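You operate a simulated robot arm through the tools that you are given. There is no shell and no other tool.

The job below is to be done with a simulated robot arm. You get a single attempt, and the scene is never put back.

Task
Top up the rice tub from the blue cup through the funnel, then close the tub again.
Fine: cup and funnel go back. Set down upright: cup.

Only the result counts: the job must be done as asked and must still hold three seconds after the hand-in. Knocking over, shifting, dropping, spilling or breaking anything else fails it.

Robot
A 7-joint arm with a two-finger parallel gripper, fixed in place. Base frame: the origin is on the floor under the middle of its stand, x ahead of it, y to its left, z up. Units: cm, degrees, N and s.
With the tool pointing down near the work surface it reaches from about 24 to 68 cm from the base axis. Its first joint turns from -66.0 to 66.0 degrees. Payload 2.4 kg.
The tool frame sits at the grasp point between the pads (the TCP): z along the fingers, y along the line on which they close. The tips reach 3 cm beyond it. Largest opening 9.4 cm; finger width 2.8, thickness 1; the body of the gripper, 5 by 9.6 cm, starts 5.5 cm behind the TCP.
Orientation is that of the tool frame in the base frame, as a unit quaternion [x, y, z, w]. With the fingers straight down and closing along the base's y, the tool's x points along the base's -x, its y along +y and its z along -z.

Tools
- The arm moves only by the tool send_rows. Its argument "commands" is one flat list of numbers, 7 for each row, row after row: the shift along the tool's x, y, z in cm, then the turn, a rotation vector about the tool's x, y, z in degrees, then the finger opening in cm, from 0 to 9.4. In form: [tx, ty, tz, rx, ry, rz, gripper, tx, ty, tz, rx, ry, rz, gripper, ...]. A call has 1 to 20 rows; each row shifts and turns the commanded pose from where the row before left it, along the tool's axes as they then stand. Rows are played at 5 a second. More than 5 cm and 8.6 degrees between two rows, or a gripper value outside its range, and nothing of the call is played. A pose out of reach is approached as far as the arm can. The call stops where the force on the tool passes 40 N (or 10 N more than at its start, if that is more) or the arm is blocked; 0.2 s more then pass. Each finger travels about 15.3 cm/s and halts on what it meets, pressing with about 30 N; the grip force reading is that of the motor and also rises with nothing between the fingers. The clock runs only during rows and for 0.2 s after the last one: add rows that do not move to give the fingers time. It gives the time, the measured TCP pose, the force on the tool (base axes), the opening and the grip force at its end, in the units of the frame above (readings bear some noise), with the torque about the TCP (base axes, N m) and any sound that the robot's microphone picked up.
- Cameras (640 x 400 px; columns grow to the right, rows downward): "scene" is fixed at [4.9, 48.49, 144.77]; the picture's right is [-0.62, -0.79, 0.00], its down [-0.42, 0.33, -0.85] and it looks along [0.67, -0.52, -0.53] (base axes); focal length 324 px, centre (320, 200). "wrist" rides on the gripper at [7.6, 1.4, -10.2] in the tool frame; the picture's right is [-0.18, 0.98, 0.00], its down [-0.75, -0.14, -0.64] and it looks along [-0.63, -0.12, 0.77] (tool axes); focal length 243 px, centre (320, 200). There is no depth. A picture from a camera that has moved, and an enlarged one, comes with that camera's place and axes in the base frame and with its lens.
- camera(camera): a new picture of that camera. The clock stands still meanwhile.
- inspect(camera, box): a new picture of the part [left, top, right, bottom] of that camera's present view, enlarged. The clock stands still meanwhile.
- hand_in(): hands the job in; it is judged then, once.

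Nothing tells you positions but the pictures and the camera data. Unless the task says otherwise, let go and move clear before handing in.

The tools are called as a command line: name --argument value ..., lists and objects as JSON in quotes. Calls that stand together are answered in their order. send_rows: Moves the arm, as the interface text tells. Its arguments: {"type":"object","properties":{"commands":{"type":"array"}},"required":["commands"]} The other tools are called the same way: camera (camera) takes a picture; inspect (camera, box) takes an enlarged picture of a part of a camera's view; hand_in () hands the job in.

At the start:

```text
time: 0.0
tcp_pos: [35.33, -10.28, 128.14]
orientation: [0.0, 1.0, 0.0, 0.001]
wrist_force: [-0.3, 0.2, 0.5]
moment: [-0.02, -0.02, 0.0]
opening: 9.42
gripper_force: 0.1
```

scene: 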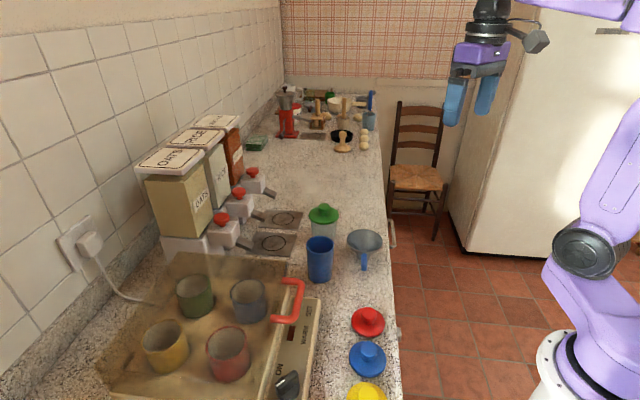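
wrist: 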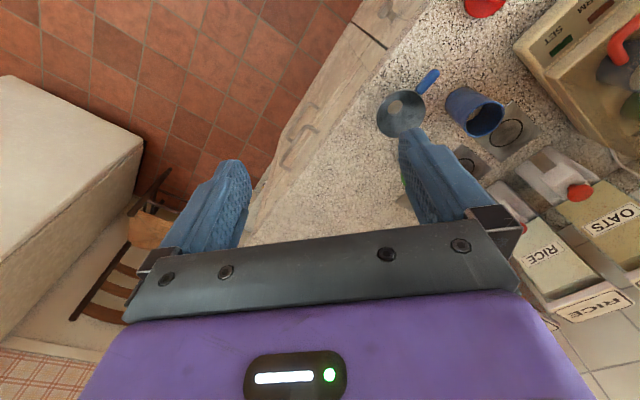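

I see a counter with a blue cup, a funnel, a green-lidded tub and several loose lids, with dispensers labelled OATS/RICE along the wall. I'll look at each closely before moving.

inspect --camera "scene" --box '[220, 180, 420, 305]'

inspect --camera "scene" --box '[120, 100, 320, 225]'

inspect --camera "scene" --box '[240, 275, 440, 400]'

inspect --camera "scene" --box '[240, 70, 400, 170]'

inspect --camera "wrist" --box '[360, 0, 640, 175]'

```text
3.20 times, centred on (320, 242) of scene
camera zoom: at [4.9, 48.49, 144.77], right [-0.62, -0.79, 0.0], down [-0.42, 0.33, -0.85], along [0.67, -0.52, -0.53], focal length 1035 px, centre (320, 64)
```

zoom: 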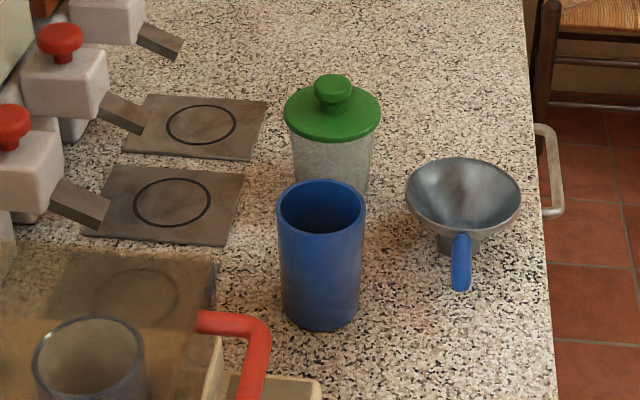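

```text
3.20 times, centred on (220, 162) of scene
camera zoom: at [4.9, 48.49, 144.77], right [-0.62, -0.79, 0.0], down [-0.42, 0.33, -0.85], along [0.67, -0.52, -0.53], focal length 1035 px, centre (640, 320)
```

zoom: 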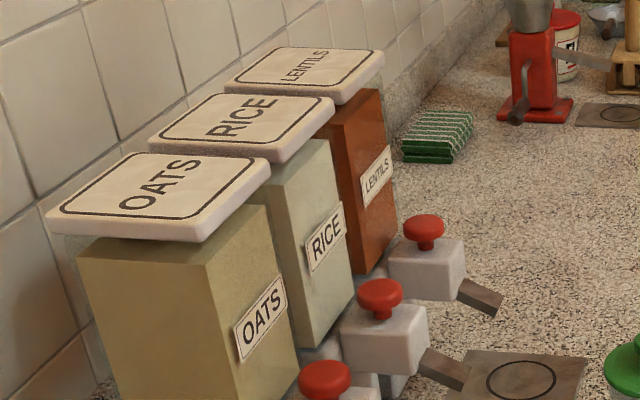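

```text
3.20 times, centred on (340, 338) of scene
camera zoom: at [4.9, 48.49, 144.77], right [-0.62, -0.79, 0.0], down [-0.42, 0.33, -0.85], along [0.67, -0.52, -0.53], focal length 1035 px, centre (256, -240)
```

zoom: 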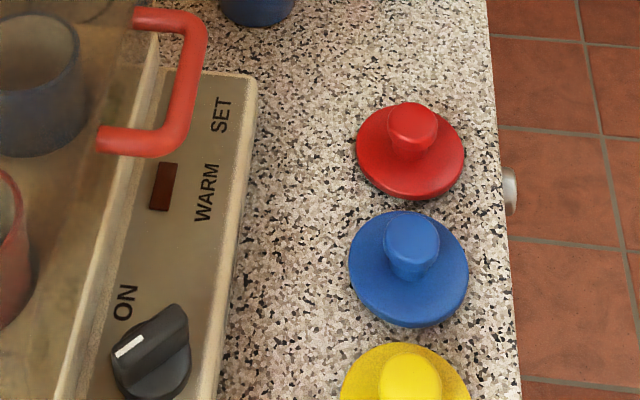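

```text
4.00 times, centred on (320, 120) of scene
camera zoom: at [4.9, 48.49, 144.77], right [-0.62, -0.79, 0.0], down [-0.42, 0.33, -0.85], along [0.67, -0.52, -0.53], focal length 1294 px, centre (320, 520)
```

zoom: 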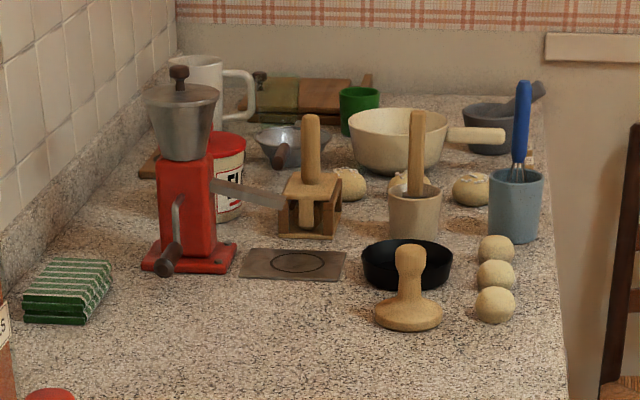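

```text
2.29 times, centred on (500, 88) of wrist
camera zoom: at [27.72, -8.9, 138.22], right [0.18, 0.98, 0.0], down [0.75, -0.14, 0.64], along [0.63, -0.12, -0.77], focal length 555 px, centre (-91, 457)
```

zoom: 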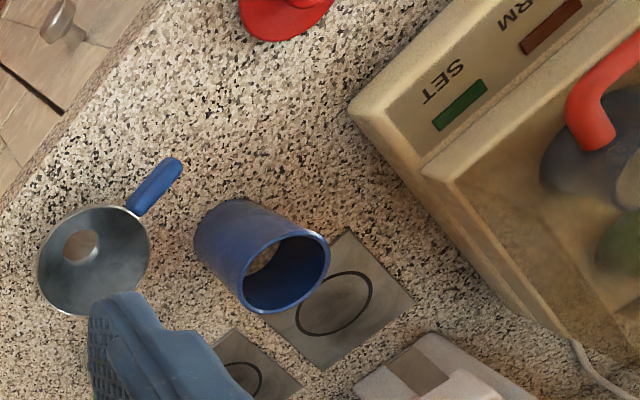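

The blue cup stands at about (48, 15) with its rim near z 99. The funnel is at about (46.5, 2.5), and the green-lidded tub is somewhere near (57, 6). I'll shift the arm left to look at the tub between the fingers and refine these numbers.

send_rows --commands '[0, 3.5, 0, 0, 0, 0, 9.4, 0, 3.5, 0, 0, 0, 0, 9.4, 0, 3.5, 0, 0, 0, 0, 9.4, 0, 0, 3, 0, 0, 0, 9.4, 0, 0, 3, 0, 0, 0, 9.4, 0, 0, 0, 0, 0, 0, 9.4]'

camera --camera "wrist"

inspect --camera "wrist" --box '[240, 60, 480, 210]'

```text
time: 1.4
tcp_pos: [35.35, 0.23, 121.86]
orientation: [0.0, 1.0, 0.0, 0.0]
wrist_force: [1.1, 0.7, 0.2]
moment: [-0.04, 0.05, 0.02]
opening: 9.39
gripper_force: 0.1
```

```text
taken
camera wrist: at [27.75, 1.69, 131.99], right [0.18, 0.98, 0.0], down [0.75, -0.14, 0.64], along [0.63, -0.12, -0.77], focal length 243 px, centre (320, 200)
```

wrist: 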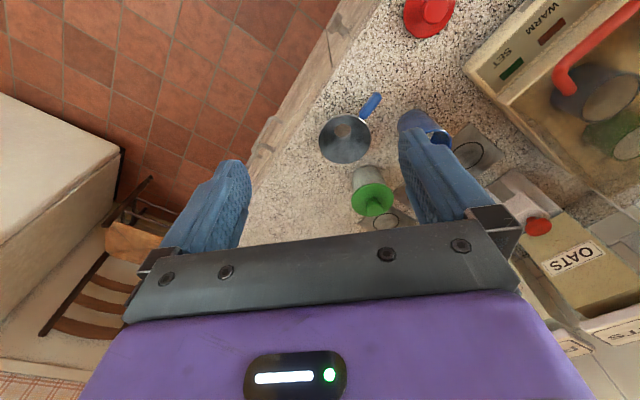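

```text
2.67 times, centred on (360, 135) of wrist
camera zoom: at [27.75, 1.69, 131.99], right [0.18, 0.98, 0.0], down [0.75, -0.14, 0.64], along [0.63, -0.12, -0.77], focal length 647 px, centre (213, 373)
```

zoom: 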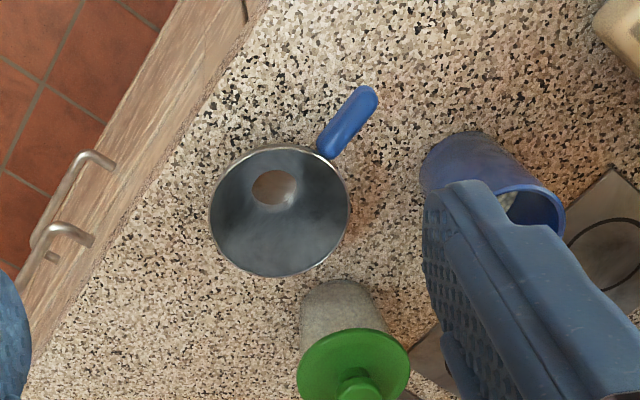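

The tub is at about (58, 6) with its lid at z≈97, and the funnel handle points toward the robot's left at about (41–43, 5–8). I'll go closer above them to measure more precisely.

send_rows --commands '[-3.16, 0.94, 2.97, 0, 0, 0, 9.4, -3.16, 0.94, 2.97, 0, 0, 0, 9.4, -3.16, 0.94, 2.97, 0, 0, 0, 9.4, -3.16, 0.94, 2.97, 0, 0, 0, 9.4, 0, 0, 0, 0, 0, 0, 9.4, 0, 0, 0, 0, 0, 0, 9.4]'

camera --camera "wrist"

inspect --camera "wrist" --box '[240, 0, 400, 100]'

inspect --camera "wrist" --box '[260, 120, 420, 220]'

inspect --camera "wrist" --box '[380, 20, 540, 120]'

```text
time: 2.8
tcp_pos: [48.15, 3.78, 110.19]
orientation: [0.0, 1.0, 0.0, 0.001]
wrist_force: [0.6, 0.3, 0.4]
moment: [-0.01, 0.01, -0.01]
opening: 9.41
gripper_force: 0.0
```

```text
taken
camera wrist: at [40.51, 5.22, 120.34], right [0.18, 0.98, 0.0], down [0.75, -0.14, 0.64], along [0.63, -0.12, -0.77], focal length 243 px, centre (320, 200)
```

wrist: 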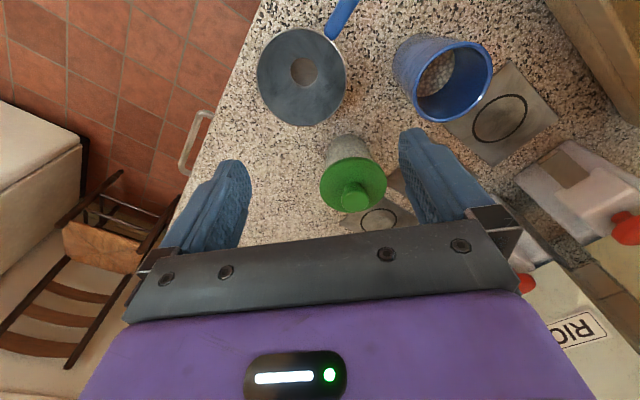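

```text
4.00 times, centred on (320, 50) of wrist
camera zoom: at [40.51, 5.22, 120.34], right [0.18, 0.98, 0.0], down [0.75, -0.14, 0.64], along [0.63, -0.12, -0.77], focal length 970 px, centre (320, 800)
```

zoom: 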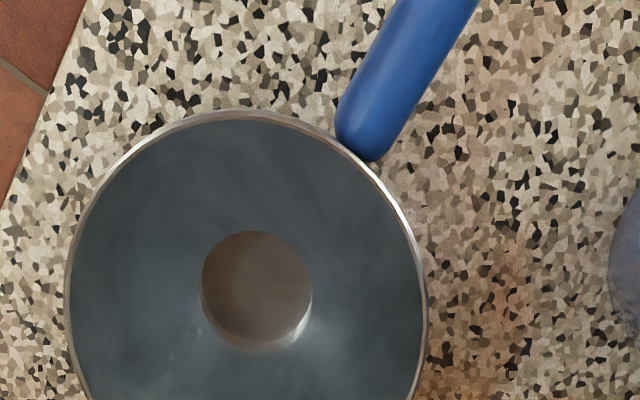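

```text
4.00 times, centred on (340, 170) of wrist
camera zoom: at [40.51, 5.22, 120.34], right [0.18, 0.98, 0.0], down [0.75, -0.14, 0.64], along [0.63, -0.12, -0.77], focal length 970 px, centre (240, 320)
```

zoom: 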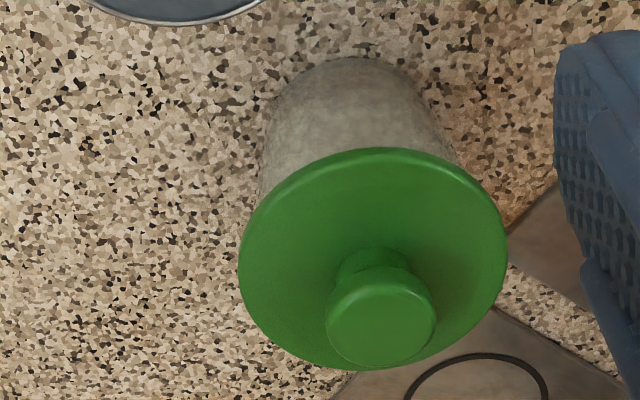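

```text
4.00 times, centred on (460, 70) of wrist
camera zoom: at [40.51, 5.22, 120.34], right [0.18, 0.98, 0.0], down [0.75, -0.14, 0.64], along [0.63, -0.12, -0.77], focal length 970 px, centre (-240, 720)
```

zoom: 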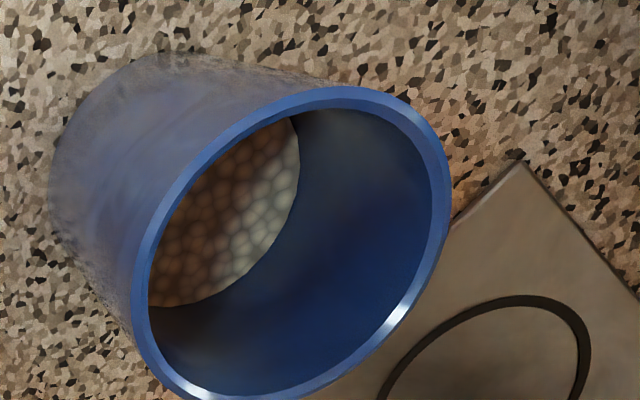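

The counter top works out at about z=90. The cup is at about (48, 15.1) with rim z≈99, the funnel at (46.4, 2.3) with rim z≈94.5, and the tub at (58.1, 5.9) with its lid at z≈97.3 and knob top at z≈99.9. I'll hover over the knob and check alignment.

send_rows --commands '[-3.25, 0.7, 1.0, 0, 0, 0, 7, -3.25, 0.7, 1.0, 0, 0, 0, 7, -3.25, 0.7, 1.0, 0, 0, 0, 7, 0, 0, 0.9, 0, 0, 0, 7, 0, 0, 0, 0, 0, 0, 7, 0, 0, 0, 0, 0, 0, 7]'

camera --camera "wrist"

inspect --camera "wrist" --box '[240, 80, 400, 180]'

camera --camera "scene"

```text
time: 4.2
tcp_pos: [57.8, 5.97, 106.34]
orientation: [0.0, 1.0, 0.001, 0.0]
wrist_force: [-0.7, -1.0, -0.3]
moment: [0.05, 0.03, 0.01]
opening: 7.01
gripper_force: 0.0
```

```text
taken
camera wrist: at [50.16, 7.32, 116.47], right [0.18, 0.98, 0.0], down [0.75, -0.14, 0.64], along [0.63, -0.12, -0.77], focal length 243 px, centre (320, 200)
```

wrist: 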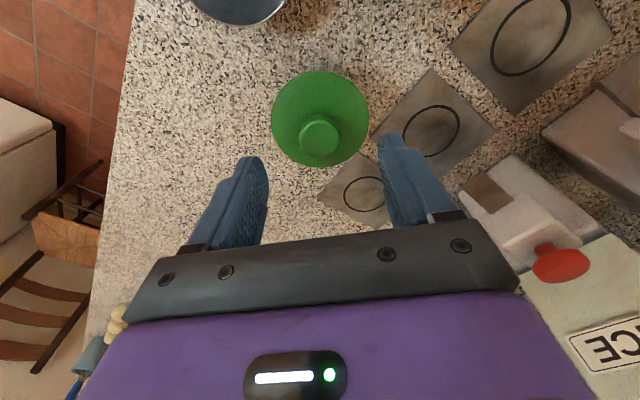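

```text
4.00 times, centred on (320, 130) of wrist
camera zoom: at [50.16, 7.32, 116.47], right [0.18, 0.98, 0.0], down [0.75, -0.14, 0.64], along [0.63, -0.12, -0.77], focal length 970 px, centre (320, 480)
```

zoom: 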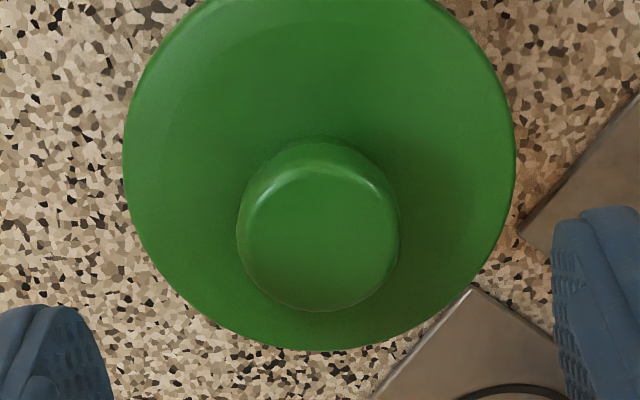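

```text
taken
```

scene: 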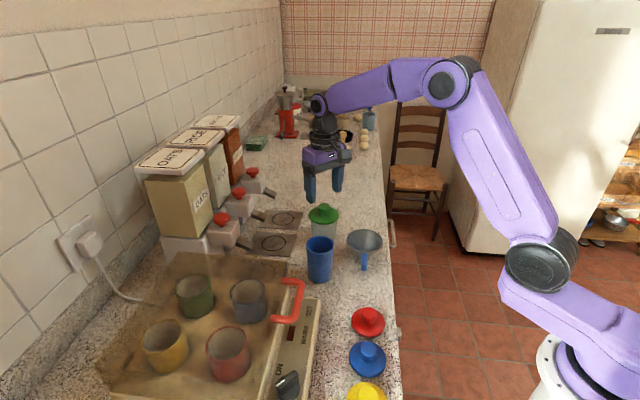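

The knob centre is at about (58.0, 5.8), almost under the gripper. I'll centre, descend so the fingertips straddle the knob, and close.

send_rows --commands '[-0.2, -0.17, 0, 0, 0, 0, 6, 0, 0, 2, 0, 0, 0, 6, 0, 0, 2, 0, 0, 0, 6, 0, 0, 0.9, 0, 0, 0, 6, 0, 0, 0.4, 0, 0, 0, 6, 0, 0, 0, 0, 0, 0, 6]'

inspect --camera "scene" --box '[260, 140, 400, 227]'

inspect --camera "wrist" --box '[200, 60, 440, 210]'

```text
time: 5.6
tcp_pos: [57.91, 5.94, 101.22]
orientation: [0.0, 1.0, 0.001, 0.002]
wrist_force: [-3.7, -0.2, 17.9]
moment: [-0.08, 0.17, -0.01]
opening: 6.01
gripper_force: 0.0
```

```text
4.57 times, centred on (330, 184) of scene
camera zoom: at [4.86, 48.49, 144.77], right [-0.62, -0.79, 0.0], down [-0.42, 0.33, -0.85], along [0.67, -0.52, -0.53], focal length 1479 px, centre (274, 275)
```

zoom: 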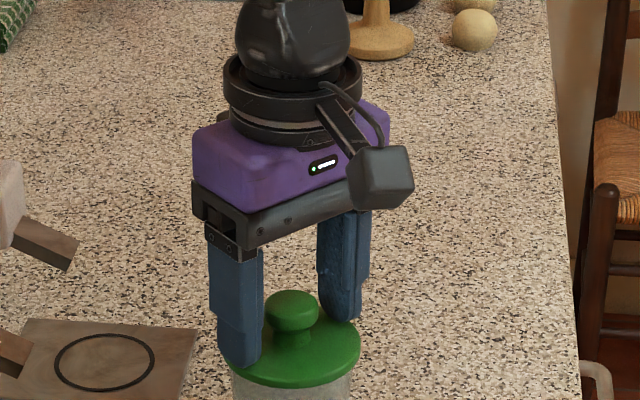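

```text
2.67 times, centred on (320, 135) of wrist
camera zoom: at [50.3, 7.32, 111.35], right [0.18, 0.98, 0.0], down [0.75, -0.14, 0.64], along [0.63, -0.12, -0.76], focal length 647 px, centre (320, 373)
```

zoom: 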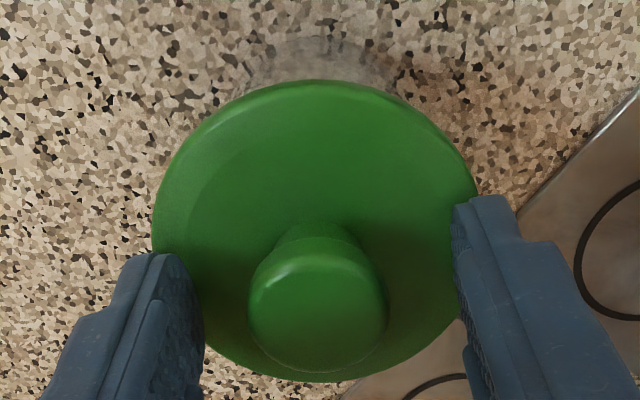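

The fingertips touched the lid's top (18 N), so the lid surface is at z≈98.2 and the knob axis is nearer x≈57.55. I'll back up half a centimetre, recentre and close on the knob.

send_rows --commands '[0, 0, -0.6, 0, 0, 0, 6, 0.3, 0, 0, 0, 0, 0, 6, 0, 0, 0, 0, 0, 0, 4, 0, 0, 0, 0, 0, 0, 2.6, 0, 0, 0, 0, 0, 0, 2.4, 0, 0, 0, 0, 0, 0, 2.4]'

inspect --camera "scene" --box '[260, 140, 400, 227]'

inspect --camera "wrist" --box '[200, 60, 440, 210]'

```text
time: 7.0
tcp_pos: [57.57, 5.9, 101.69]
orientation: [0.0, 1.0, 0.0, 0.0]
wrist_force: [-0.1, -0.3, 0.5]
moment: [-0.03, 0.04, 0.0]
opening: 2.81
gripper_force: 30.5
heard: snap
```

```text
4.57 times, centred on (330, 184) of scene
camera zoom: at [4.9, 48.49, 144.77], right [-0.62, -0.79, 0.0], down [-0.42, 0.33, -0.85], along [0.67, -0.52, -0.53], focal length 1479 px, centre (274, 275)
```

zoom: 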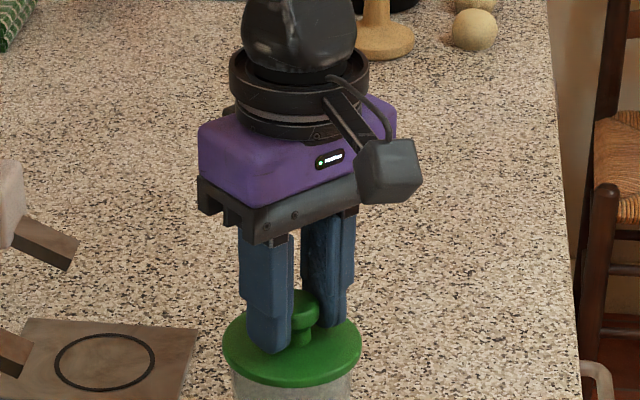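

```text
2.67 times, centred on (320, 135) of wrist
camera zoom: at [49.91, 7.26, 111.82], right [0.18, 0.98, 0.0], down [0.75, -0.14, 0.64], along [0.63, -0.12, -0.77], focal length 647 px, centre (320, 373)
```

zoom: 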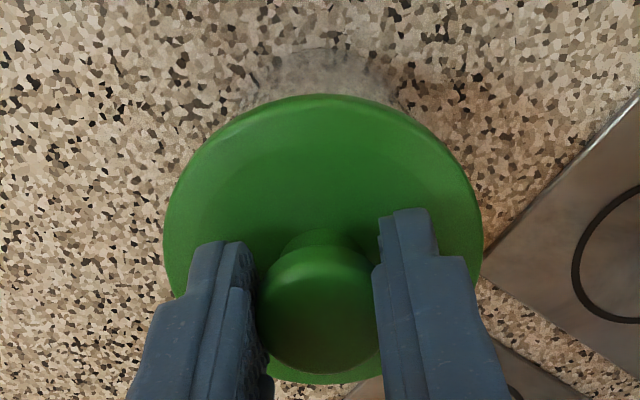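

The knob is gripped at 2.8 cm, and the microphone heard a "snap", so the lid probably has a snap fit. I'll lift slowly and watch the force.

send_rows --commands '[0, 0, -0.3, 0, 0, 0, 2.4, 0, 0, -0.3, 0, 0, 0, 2.4, 0, 0, -0.4, 0, 0, 0, 2.4, 0, 0, 0, 0, 0, 0, 2.4]'

inspect --camera "scene" --box '[260, 160, 400, 247]'

```text
time: 8.0
tcp_pos: [57.49, 5.88, 102.55]
orientation: [0.0, 1.0, 0.0, 0.001]
wrist_force: [0.7, 0.0, -1.8]
moment: [0.0, -0.01, 0.02]
opening: 2.79
gripper_force: 30.1
```

```text
4.57 times, centred on (330, 204) of scene
camera zoom: at [4.9, 48.49, 144.77], right [-0.62, -0.79, 0.0], down [-0.42, 0.33, -0.85], along [0.67, -0.52, -0.53], focal length 1479 px, centre (274, 184)
```

zoom: 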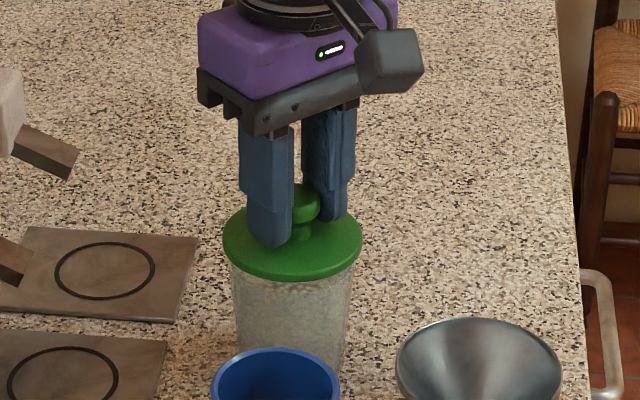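

inspect --camera "wrist" --box '[200, 60, 440, 210]'

inspect --camera "scene" --box '[290, 190, 370, 240]'

```text
2.67 times, centred on (320, 135) of wrist
camera zoom: at [49.89, 7.26, 112.79], right [0.18, 0.98, 0.0], down [0.75, -0.14, 0.64], along [0.63, -0.12, -0.77], focal length 647 px, centre (320, 373)
```

zoom: 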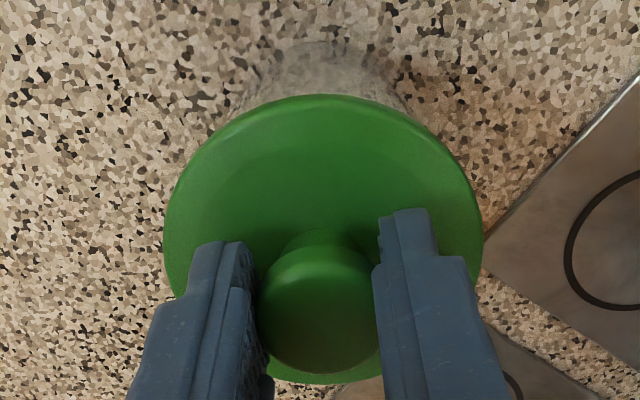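

```text
8.00 times, centred on (330, 215) of scene
camera zoom: at [4.9, 48.49, 144.77], right [-0.62, -0.79, 0.0], down [-0.42, 0.33, -0.85], along [0.67, -0.52, -0.53], focal length 2588 px, centre (240, 80)
```

zoom: 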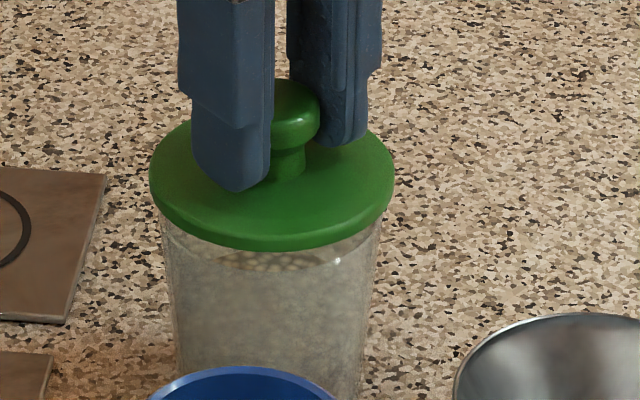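

The lid is coming off cleanly: the tub stays on the counter and grains are visible under the raised lid. I'll lift higher and look into the tub.

send_rows --commands '[0, 0, -1, 0, 0, 0, 2.4, 0, 0, -1.5, 0, 0, 0, 2.4, 0, 0, -2, 0, 0, 0, 2.4, 0, 0, -2, 0, 0, 0, 2.4, 0, 0, -1.5, 0, 0, 0, 2.4, 0, 0, 0, 0, 0, 0, 2.4]'

camera --camera "wrist"

inspect --camera "scene" --box '[260, 150, 420, 250]'

```text
time: 9.4
tcp_pos: [57.56, 5.85, 110.65]
orientation: [0.0, 1.0, 0.0, 0.0]
wrist_force: [0.2, 0.1, 0.5]
moment: [-0.01, -0.02, -0.04]
opening: 2.41
gripper_force: 0.0
```

```text
taken
camera wrist: at [49.99, 7.3, 120.82], right [0.18, 0.98, 0.0], down [0.75, -0.14, 0.64], along [0.63, -0.12, -0.77], focal length 243 px, centre (320, 200)
```

wrist: 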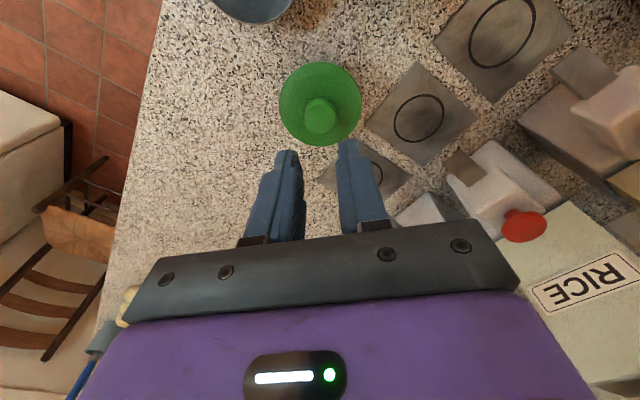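

```text
4.00 times, centred on (340, 200) of scene
camera zoom: at [4.9, 48.49, 144.77], right [-0.62, -0.79, 0.0], down [-0.42, 0.33, -0.85], along [0.67, -0.52, -0.53], focal length 1294 px, centre (240, 200)
```

zoom: 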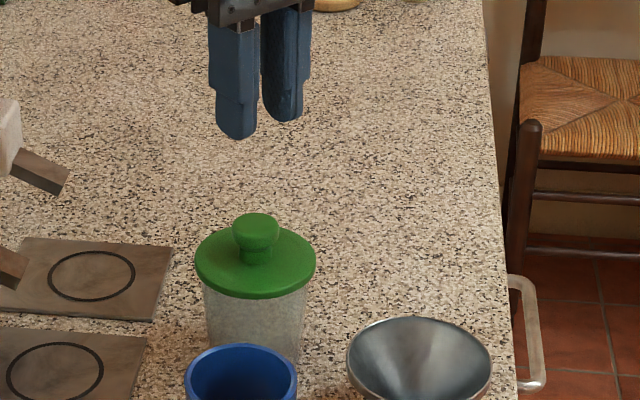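

The knob slipped out of the fingers and the lid is still on the tub. I'll compare close views before trying again.

inspect --camera "scene" --box '[290, 190, 370, 240]'

inspect --camera "wrist" --box '[270, 40, 390, 160]'

inspect --camera "scene" --box '[260, 200, 420, 300]'

```text
8.00 times, centred on (330, 215) of scene
camera zoom: at [4.9, 48.49, 144.77], right [-0.62, -0.79, 0.0], down [-0.42, 0.33, -0.85], along [0.67, -0.52, -0.53], focal length 2588 px, centre (240, 80)
```

zoom: 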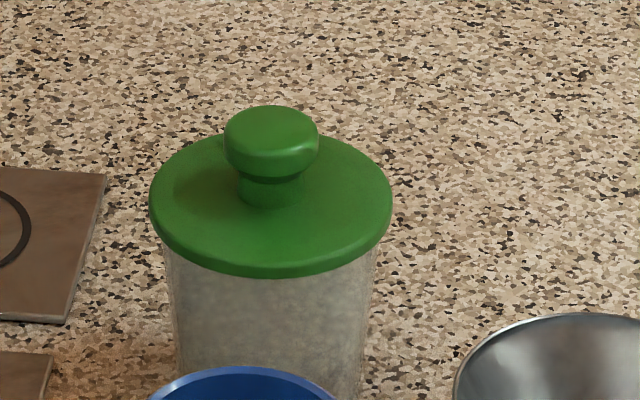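

```text
3.33 times, centred on (330, 100) of wrist
camera zoom: at [49.99, 7.3, 120.82], right [0.18, 0.98, 0.0], down [0.75, -0.14, 0.64], along [0.63, -0.12, -0.77], focal length 809 px, centre (287, 533)
```

zoom: 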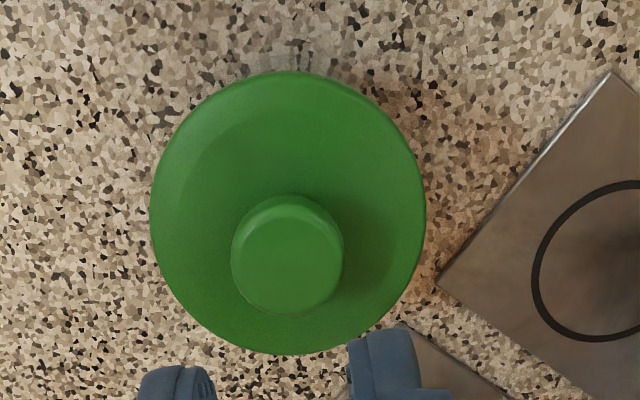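

```text
4.00 times, centred on (340, 250) of scene
camera zoom: at [4.9, 48.49, 144.77], right [-0.62, -0.79, 0.0], down [-0.42, 0.33, -0.85], along [0.67, -0.52, -0.53], focal length 1294 px, centre (240, 0)
```

zoom: 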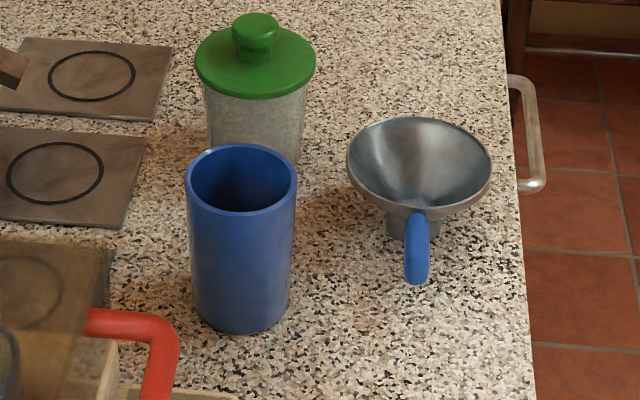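

The lid had come up about 1 cm and then slid out and settled back squarely on the tub; nothing else moved. I'll grip the knob deeper, with the tips just above the lid, close harder and lift slowly.

send_rows --commands '[0, 0, 0, 0, 0, 0, 5, 0, 0, 2.5, 0, 0, 0, 5, 0, 0, 2.5, 0, 0, 0, 5, 0, 0, 2, 0, 0, 0, 5, 0, 0, 1.5, 0, 0, 0, 5, 0, 0, 0.7, 0, 0, 0, 5, 0, 0, 0, 0, 0, 0, 5]'

inspect --camera "wrist" --box '[200, 60, 440, 210]'

inspect --camera "scene" --box '[290, 180, 370, 230]'

```text
time: 11.0
tcp_pos: [57.43, 5.82, 101.41]
orientation: [0.0, 1.0, -0.001, 0.0]
wrist_force: [-1.5, 0.8, 0.2]
moment: [0.02, -0.03, -0.01]
opening: 5.0
gripper_force: 0.0
```

```text
2.67 times, centred on (320, 135) of wrist
camera zoom: at [49.85, 7.29, 111.5], right [0.18, 0.98, 0.0], down [0.75, -0.14, 0.64], along [0.63, -0.12, -0.77], focal length 647 px, centre (320, 373)
```

zoom: 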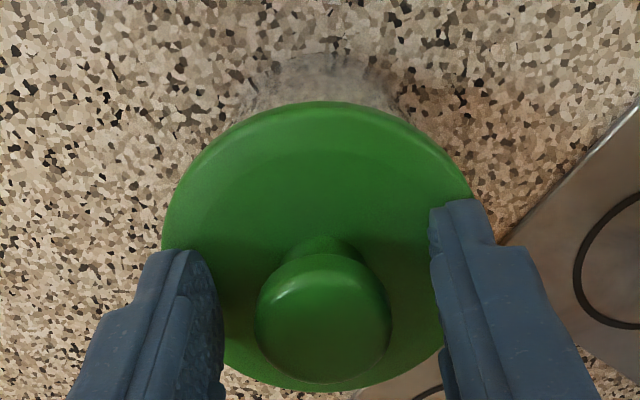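

```text
8.00 times, centred on (330, 205) of scene
camera zoom: at [4.9, 48.49, 144.77], right [-0.62, -0.79, 0.0], down [-0.42, 0.33, -0.85], along [0.67, -0.52, -0.53], focal length 2588 px, centre (240, 160)
```

zoom: 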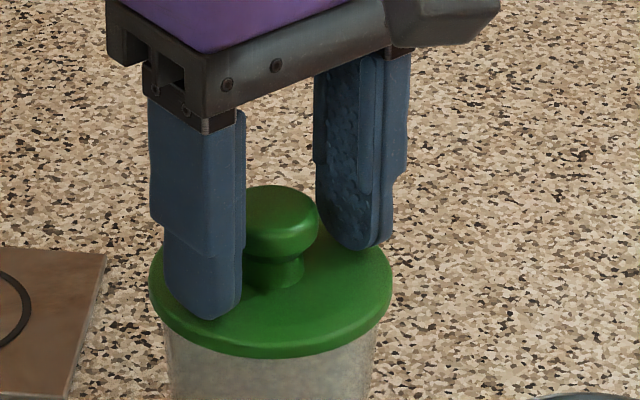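

send_rows --commands '[0, 0, 0, 0, 0, 0, 3.2, 0, 0, 0, 0, 0, 0, 1, 0, 0, 0, 0, 0, 0, 0.5, 0, 0, 0, 0, 0, 0, 0.5, 0, 0, -0.3, 0, 0, 0, 0.5, 0, 0, -0.3, 0, 0, 0, 0.5, 0, 0, -0.4, 0, 0, 0, 0.5, 0, 0, -0.4, 0, 0, 0, 0.5, 0, 0, 0, 0, 0, 0, 0.5]'

inspect --camera "scene" --box '[290, 180, 370, 230]'

inspect --camera "wrist" --box '[200, 60, 440, 210]'

```text
time: 13.0
tcp_pos: [57.48, 5.94, 102.82]
orientation: [-0.001, 1.0, 0.0, 0.0]
wrist_force: [-0.1, 0.3, -0.1]
moment: [0.0, 0.0, 0.02]
opening: 2.79
gripper_force: 30.4
```

```text
8.00 times, centred on (330, 205) of scene
camera zoom: at [4.9, 48.49, 144.77], right [-0.62, -0.79, 0.0], down [-0.42, 0.33, -0.85], along [0.67, -0.52, -0.53], focal length 2588 px, centre (240, 160)
```

zoom: 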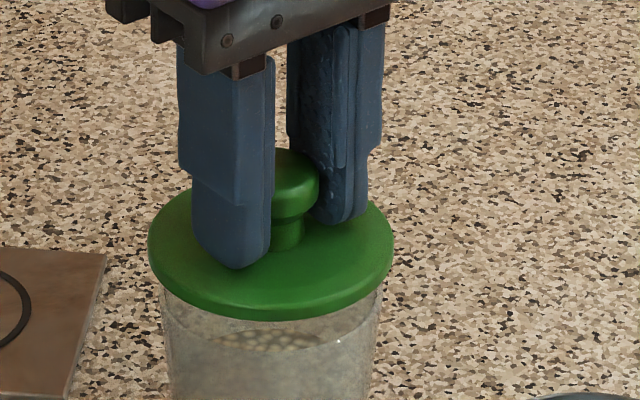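

```text
2.67 times, centred on (320, 135) of wrist
camera zoom: at [49.85, 7.29, 112.93], right [0.18, 0.98, 0.0], down [0.75, -0.14, 0.64], along [0.63, -0.12, -0.77], focal length 647 px, centre (320, 373)
```

zoom: 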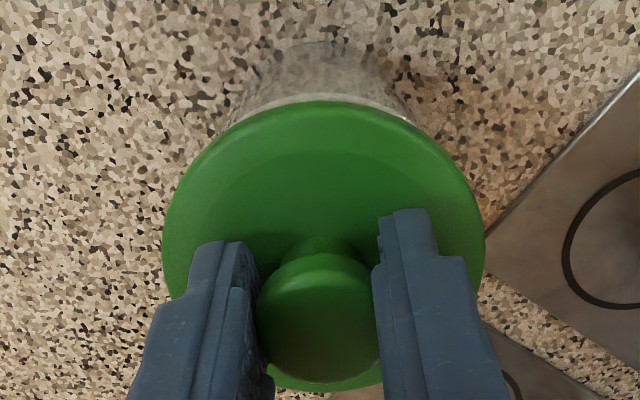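

The lid is off by about 1.4 cm and held at 30 N. I'll continue slowly upward.

send_rows --commands '[0, 0, -0.5, 0, 0, 0, 0.5, 0, 0, -0.5, 0, 0, 0, 0.5, 0, 0, -0.6, 0, 0, 0, 0.5, 0, 0, -0.6, 0, 0, 0, 0.5, 0, 0, 0, 0, 0, 0, 0.5]'

inspect --camera "scene" --box '[280, 165, 376, 225]'

```text
time: 14.2
tcp_pos: [57.68, 6.03, 105.02]
orientation: [0.0, 1.0, 0.0, 0.0]
wrist_force: [0.1, 0.2, -0.1]
moment: [-0.04, 0.01, 0.0]
opening: 2.78
gripper_force: 29.8
```

```text
6.67 times, centred on (328, 195) of scene
camera zoom: at [4.9, 48.49, 144.77], right [-0.62, -0.79, 0.0], down [-0.42, 0.33, -0.85], along [0.67, -0.52, -0.53], focal length 2157 px, centre (267, 233)
```

zoom: 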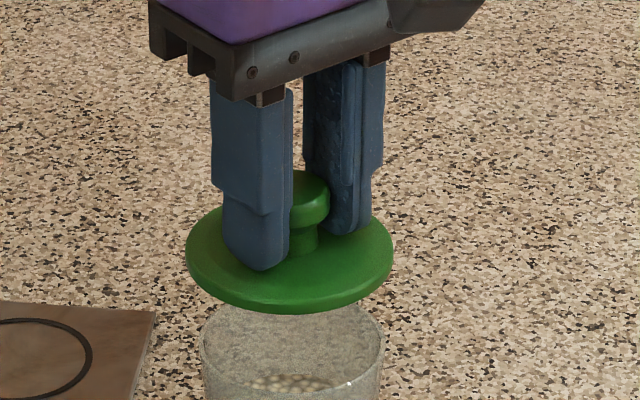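

send_rows --commands '[0, 0, -1, 0, 0, 0, 0.5, 0, 0, -1, 0, 0, 0, 0.5, 0, -1, -0.5, 0, 0, 0, 0.5, -0.2, -1.5, 0, 0, 0, 0, 0.5, -0.2, -1.5, 0, 0, 0, 0, 0.5, -0.2, -1.5, 0, 0, 0, 0, 0.5, -0.2, -1.5, 0, 0, 0, 0, 0.5, -0.2, -1.5, 0, 0, 0, 0, 0.5, -0.2, -1.5, 0, 0, 0, 0, 0.5, 0, -1.2, 0, 0, 0, 0, 0.5, 0, -0.8, 0, 0, 0, 0, 0.5, 0, 0, 0, 0, 0, 0, 0.5]'

camera --camera "wrist"

inspect --camera "scene" --box '[280, 140, 440, 240]'

```text
time: 16.8
tcp_pos: [58.9, -5.95, 107.46]
orientation: [-0.001, 1.0, 0.0, 0.0]
wrist_force: [0.1, -0.3, -0.4]
moment: [0.02, 0.0, -0.03]
opening: 2.79
gripper_force: 30.4
```

```text
taken
camera wrist: at [51.28, -4.64, 117.61], right [0.18, 0.98, 0.0], down [0.75, -0.14, 0.64], along [0.63, -0.12, -0.77], focal length 243 px, centre (320, 200)
```

wrist: 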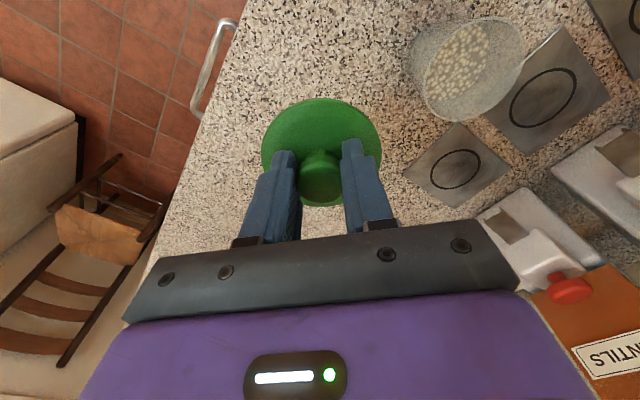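

```text
4.00 times, centred on (360, 190) of scene
camera zoom: at [4.9, 48.49, 144.77], right [-0.62, -0.79, 0.0], down [-0.42, 0.33, -0.85], along [0.67, -0.52, -0.53], focal length 1294 px, centre (160, 240)
```

zoom: 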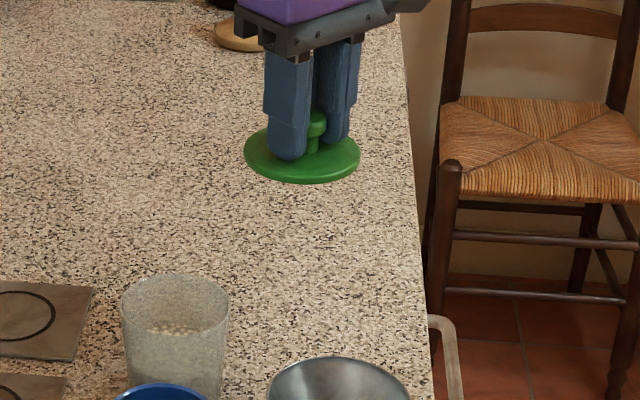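

The tub is open and roughly half full, and the lid hangs over free counter at (59, -6). I'll lower it toward the counter.

send_rows --commands '[0, 0, 2, 0, 0, 0, 0.5, 0, 0, 2.2, 0, 0, 0, 0.5, 0, 0, 2.2, 0, 0, 0, 0.5, 0, 0, 2.2, 0, 0, 0, 0.5, 0, 0, 1.5, 0, 0, 0, 0.5, 0, 0, 0.8, 0, 0, 0, 0.5, 0, 0, 0, 0, 0, 0, 0.5]'

inspect --camera "scene" --box '[300, 170, 420, 245]'

```text
time: 18.4
tcp_pos: [58.6, -6.04, 96.5]
orientation: [0.0, 1.0, 0.0, 0.0]
wrist_force: [0.0, 0.3, -0.3]
moment: [-0.01, 0.0, -0.02]
opening: 2.79
gripper_force: 29.7
```

```text
5.33 times, centred on (360, 208) of scene
camera zoom: at [4.9, 48.49, 144.77], right [-0.62, -0.79, 0.0], down [-0.42, 0.33, -0.85], along [0.67, -0.52, -0.53], focal length 1726 px, centre (107, 160)
```

zoom: 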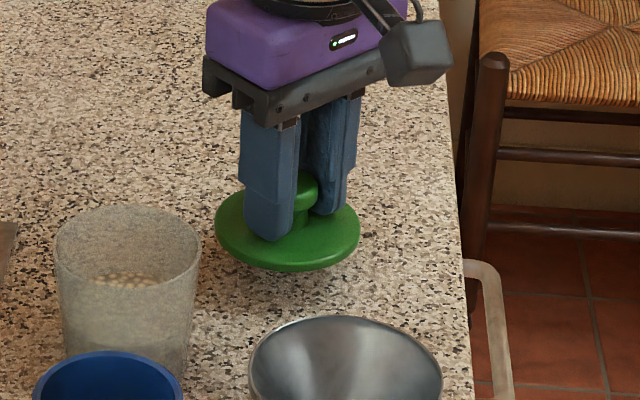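

send_rows --commands '[0, 0, 0.5, 0, 0, 0, 0.5, 0, 0, 0.4, 0, 0, 0, 0.5, 0, 0, 0.3, 0, 0, 0, 0.5, 0, 0, 0.2, 0, 0, 0, 0.5, 0, 0, 0, 0, 0, 0, 0.5]'

inspect --camera "scene" --box '[300, 170, 420, 245]'

```text
time: 19.6
tcp_pos: [58.62, -6.14, 95.29]
orientation: [0.001, 1.0, 0.0, 0.0]
wrist_force: [-0.5, -0.4, -0.1]
moment: [0.01, -0.03, -0.01]
opening: 2.82
gripper_force: 29.9
```

```text
5.33 times, centred on (360, 208) of scene
camera zoom: at [4.9, 48.49, 144.77], right [-0.62, -0.79, 0.0], down [-0.42, 0.33, -0.85], along [0.67, -0.52, -0.53], focal length 1726 px, centre (107, 160)
```

zoom: 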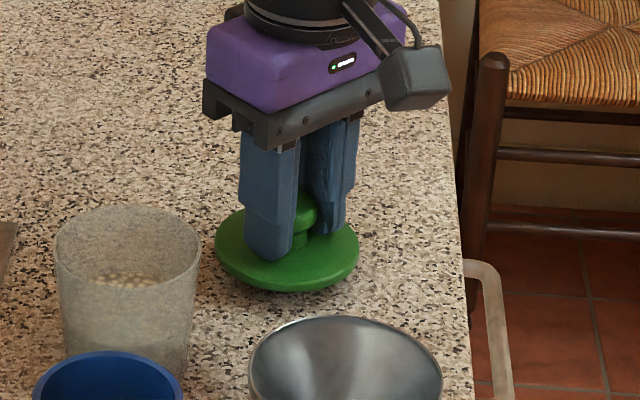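

send_rows --commands '[0, 0, 0.2, 0, 0, 0, 0.5, 0, 0, 0.2, 0, 0, 0, 0.5, 0, 0, 0.15, 0, 0, 0, 0.5, 0, 0, 0, 0, 0, 0, 0.5]'

inspect --camera "scene" --box '[320, 190, 400, 240]'

```text
time: 20.6
tcp_pos: [58.78, -6.0, 94.48]
orientation: [-0.001, 1.0, 0.0, 0.0]
wrist_force: [0.0, -0.4, -0.6]
moment: [0.0, -0.01, 0.0]
opening: 2.78
gripper_force: 29.9
```

```text
8.00 times, centred on (360, 215) of scene
camera zoom: at [4.9, 48.49, 144.77], right [-0.62, -0.79, 0.0], down [-0.42, 0.33, -0.85], along [0.67, -0.52, -0.53], focal length 2588 px, centre (0, 80)
```

zoom: 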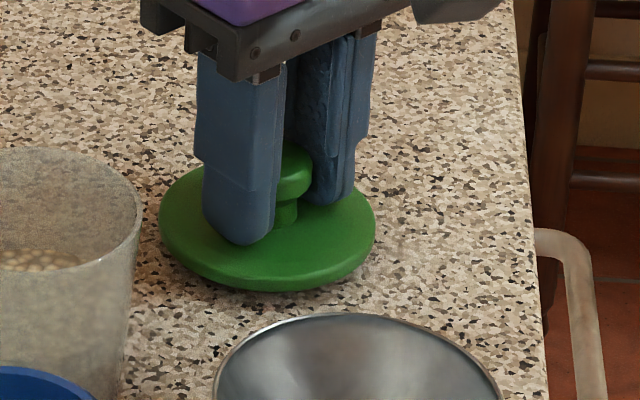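

send_rows --commands '[0, 0, 0.15, 0, 0, 0, 0.5, 0, 0, 0.15, 0, 0, 0, 0.5, 0, 0, 0, 0, 0, 0, 0.5]'

```text
time: 21.4
tcp_pos: [58.8, -6.1, 94.36]
orientation: [0.0, 1.0, 0.0, 0.001]
wrist_force: [-11.1, 3.6, 26.3]
moment: [0.12, 0.4, 0.04]
opening: 2.82
gripper_force: 29.8
```

The lid touched down (26 N), so I'll ease off slightly, open and rise clear.

send_rows --commands '[0, 0, -0.15, 0, 0, 0, 0.5, 0, 0, 0, 0, 0, 0, 0.5, 0, 0, 0, 0, 0, 0, 2.9, 0, 0, 0, 0, 0, 0, 4, 0, 0, 0, 0, 0, 0, 5, 0, 0, -1.5, 0, 0, 0, 5, 0, 0, -2.5, 0, 0, 0, 5, 0, 0, -2.5, 0, 0, 0, 5, 0, 0, -2.5, 0, 0, 0, 5, 0, 0, -2.5, 0, 0, 0, 5, 0, 0, -1.5, 0, 0, 0, 5, 0, 0, 0, 0, 0, 0, 5]'

camera --camera "wrist"

inspect --camera "scene" --box '[280, 170, 440, 270]'

```text
time: 24.0
tcp_pos: [58.69, -6.12, 107.73]
orientation: [0.0, 1.0, 0.001, 0.0]
wrist_force: [-0.3, 0.0, -1.2]
moment: [-0.04, -0.04, -0.02]
opening: 4.99
gripper_force: 0.2
```

```text
taken
camera wrist: at [51.13, -4.74, 117.84], right [0.18, 0.98, 0.0], down [0.75, -0.14, 0.64], along [0.63, -0.12, -0.77], focal length 243 px, centre (320, 200)
```

wrist: 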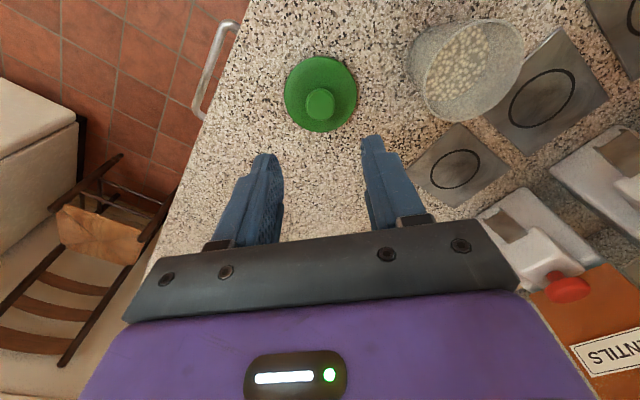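

```text
4.00 times, centred on (360, 220) of scene
camera zoom: at [4.9, 48.49, 144.77], right [-0.62, -0.79, 0.0], down [-0.42, 0.33, -0.85], along [0.67, -0.52, -0.53], focal length 1294 px, centre (160, 120)
```

zoom: 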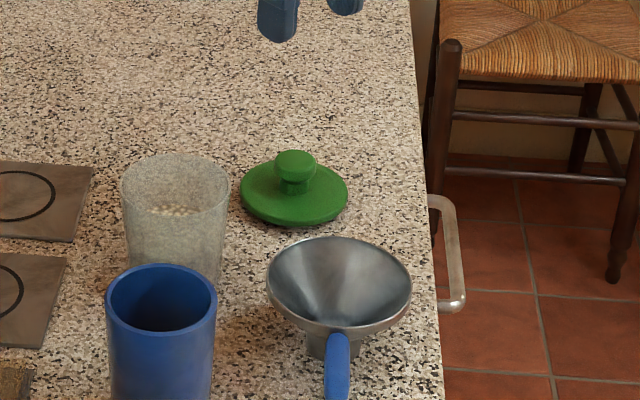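

The lid sits safely at (58.7, -6.1), and next comes the funnel by its handle. I'll move above the handle, yaw the tool 45° so the fingers close across it, and look.

send_rows --commands '[2.75, 2.15, 0.2, 0, 0, 0, 5, 2.75, 2.15, 0.2, 0, 0, 0, 5, 2.75, 2.15, 0.2, 0, 0, 0, 5, 2.75, 2.15, 0.2, 0, 0, 0, 5, 2.75, 2.15, 0.2, 0, 0, 0, 5, 2.75, 2.15, 0.2, 0, 0, 0, 5, 0, 0, 0, 0, 0, 7.5, 5, 0, 0, 0, 0, 0, 7.5, 5, 0, 0, 0, 0, 0, 7.5, 5, 0, 0, 0, 0, 0, 7.5, 5, 0, 0, 0, 0, 0, 7.5, 5, 0, 0, 0, 0, 0, 7.5, 5, 0, 0, 0, 0, 0, 0, 5, 0, 0, 0, 0, 0, 0, 5]'

camera --camera "wrist"

inspect --camera "wrist" --box '[220, 40, 420, 165]'

camera --camera "scene"

```text
time: 27.0
tcp_pos: [42.36, 6.81, 106.31]
orientation: [0.384, 0.923, 0.0, 0.0]
wrist_force: [0.0, -0.8, -0.8]
moment: [0.02, -0.03, -0.02]
opening: 5.0
gripper_force: 0.0
```

```text
taken
camera wrist: at [37.95, 13.14, 116.46], right [0.83, 0.56, 0.0], down [0.43, -0.63, 0.64], along [0.36, -0.53, -0.77], focal length 243 px, centre (320, 200)
```

wrist: 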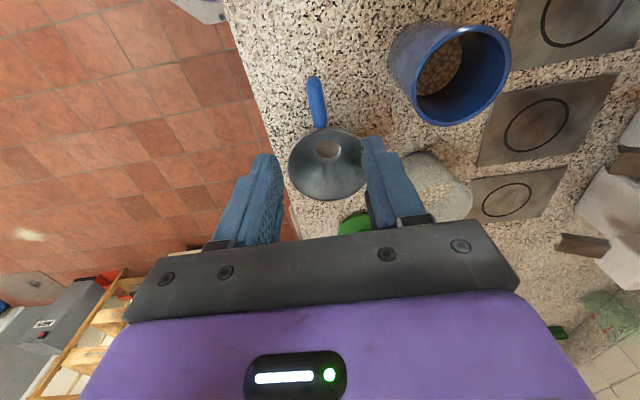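

```text
3.20 times, centred on (320, 102) of wrist
camera zoom: at [37.95, 13.14, 116.46], right [0.83, 0.56, 0.0], down [0.43, -0.63, 0.64], along [0.36, -0.53, -0.77], focal length 776 px, centre (320, 512)
```

zoom: 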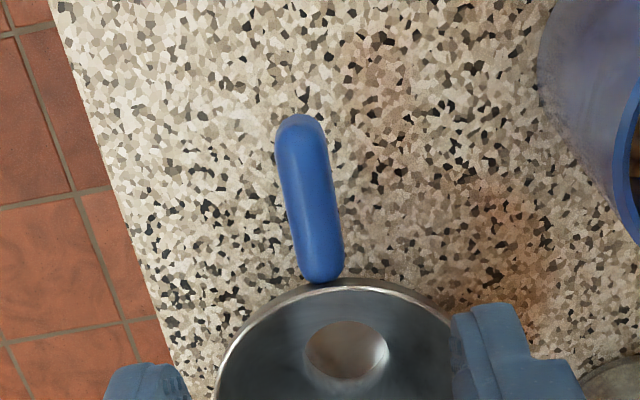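

```text
taken
```

scene: 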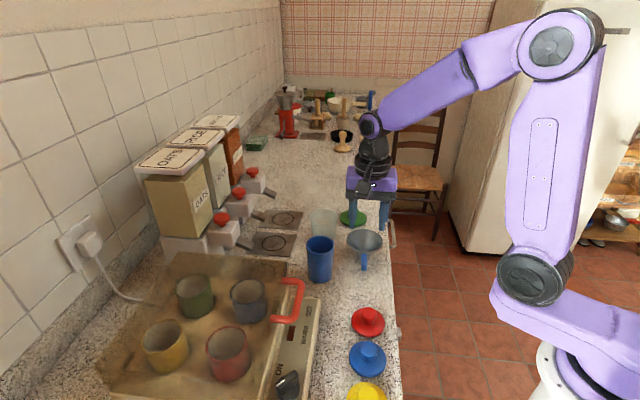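

The handle runs from about (43.4, 5.3) to (40.5, 8.5) at z≈94. I'll descend over its middle in two stages.

send_rows --commands '[0.59, -0.25, 2, 0, 0, 0, 5, 0, 0, 2.5, 0, 0, 0, 5, 0, 0, 2.5, 0, 0, 0, 5, 0, 0, 1.5, 0, 0, 0, 5, 0, 0, 1, 0, 0, 0, 5, 0, 0, 0, 0, 0, 0, 5]'

inspect --camera "wrist" --box '[220, 0, 460, 200]'

inspect --camera "scene" --box '[300, 190, 420, 290]'

```text
time: 28.4
tcp_pos: [41.77, 7.07, 96.71]
orientation: [0.383, 0.924, -0.001, 0.0]
wrist_force: [0.0, 0.1, -0.3]
moment: [0.05, 0.02, 0.01]
opening: 5.0
gripper_force: 0.0
```

```text
2.00 times, centred on (340, 100) of wrist
camera zoom: at [37.38, 13.4, 106.82], right [0.83, 0.56, 0.0], down [0.43, -0.63, 0.64], along [0.36, -0.53, -0.77], focal length 485 px, centre (280, 400)
```

zoom: 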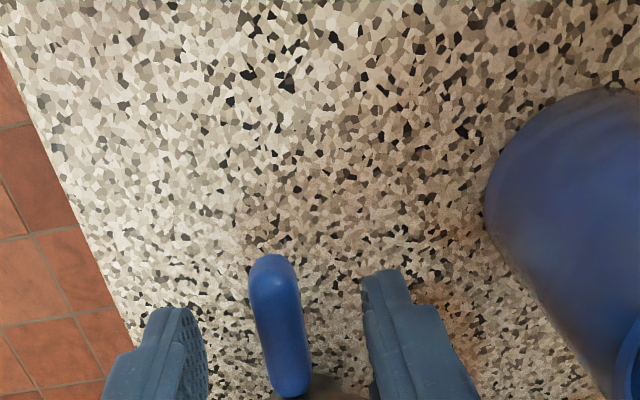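

```text
4.00 times, centred on (360, 240) of scene
camera zoom: at [4.9, 48.49, 144.77], right [-0.62, -0.79, 0.0], down [-0.42, 0.33, -0.85], along [0.67, -0.52, -0.53], focal length 1294 px, centre (160, 40)
```

zoom: 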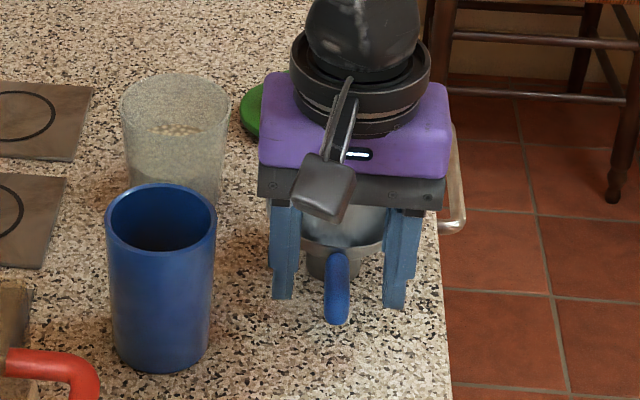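

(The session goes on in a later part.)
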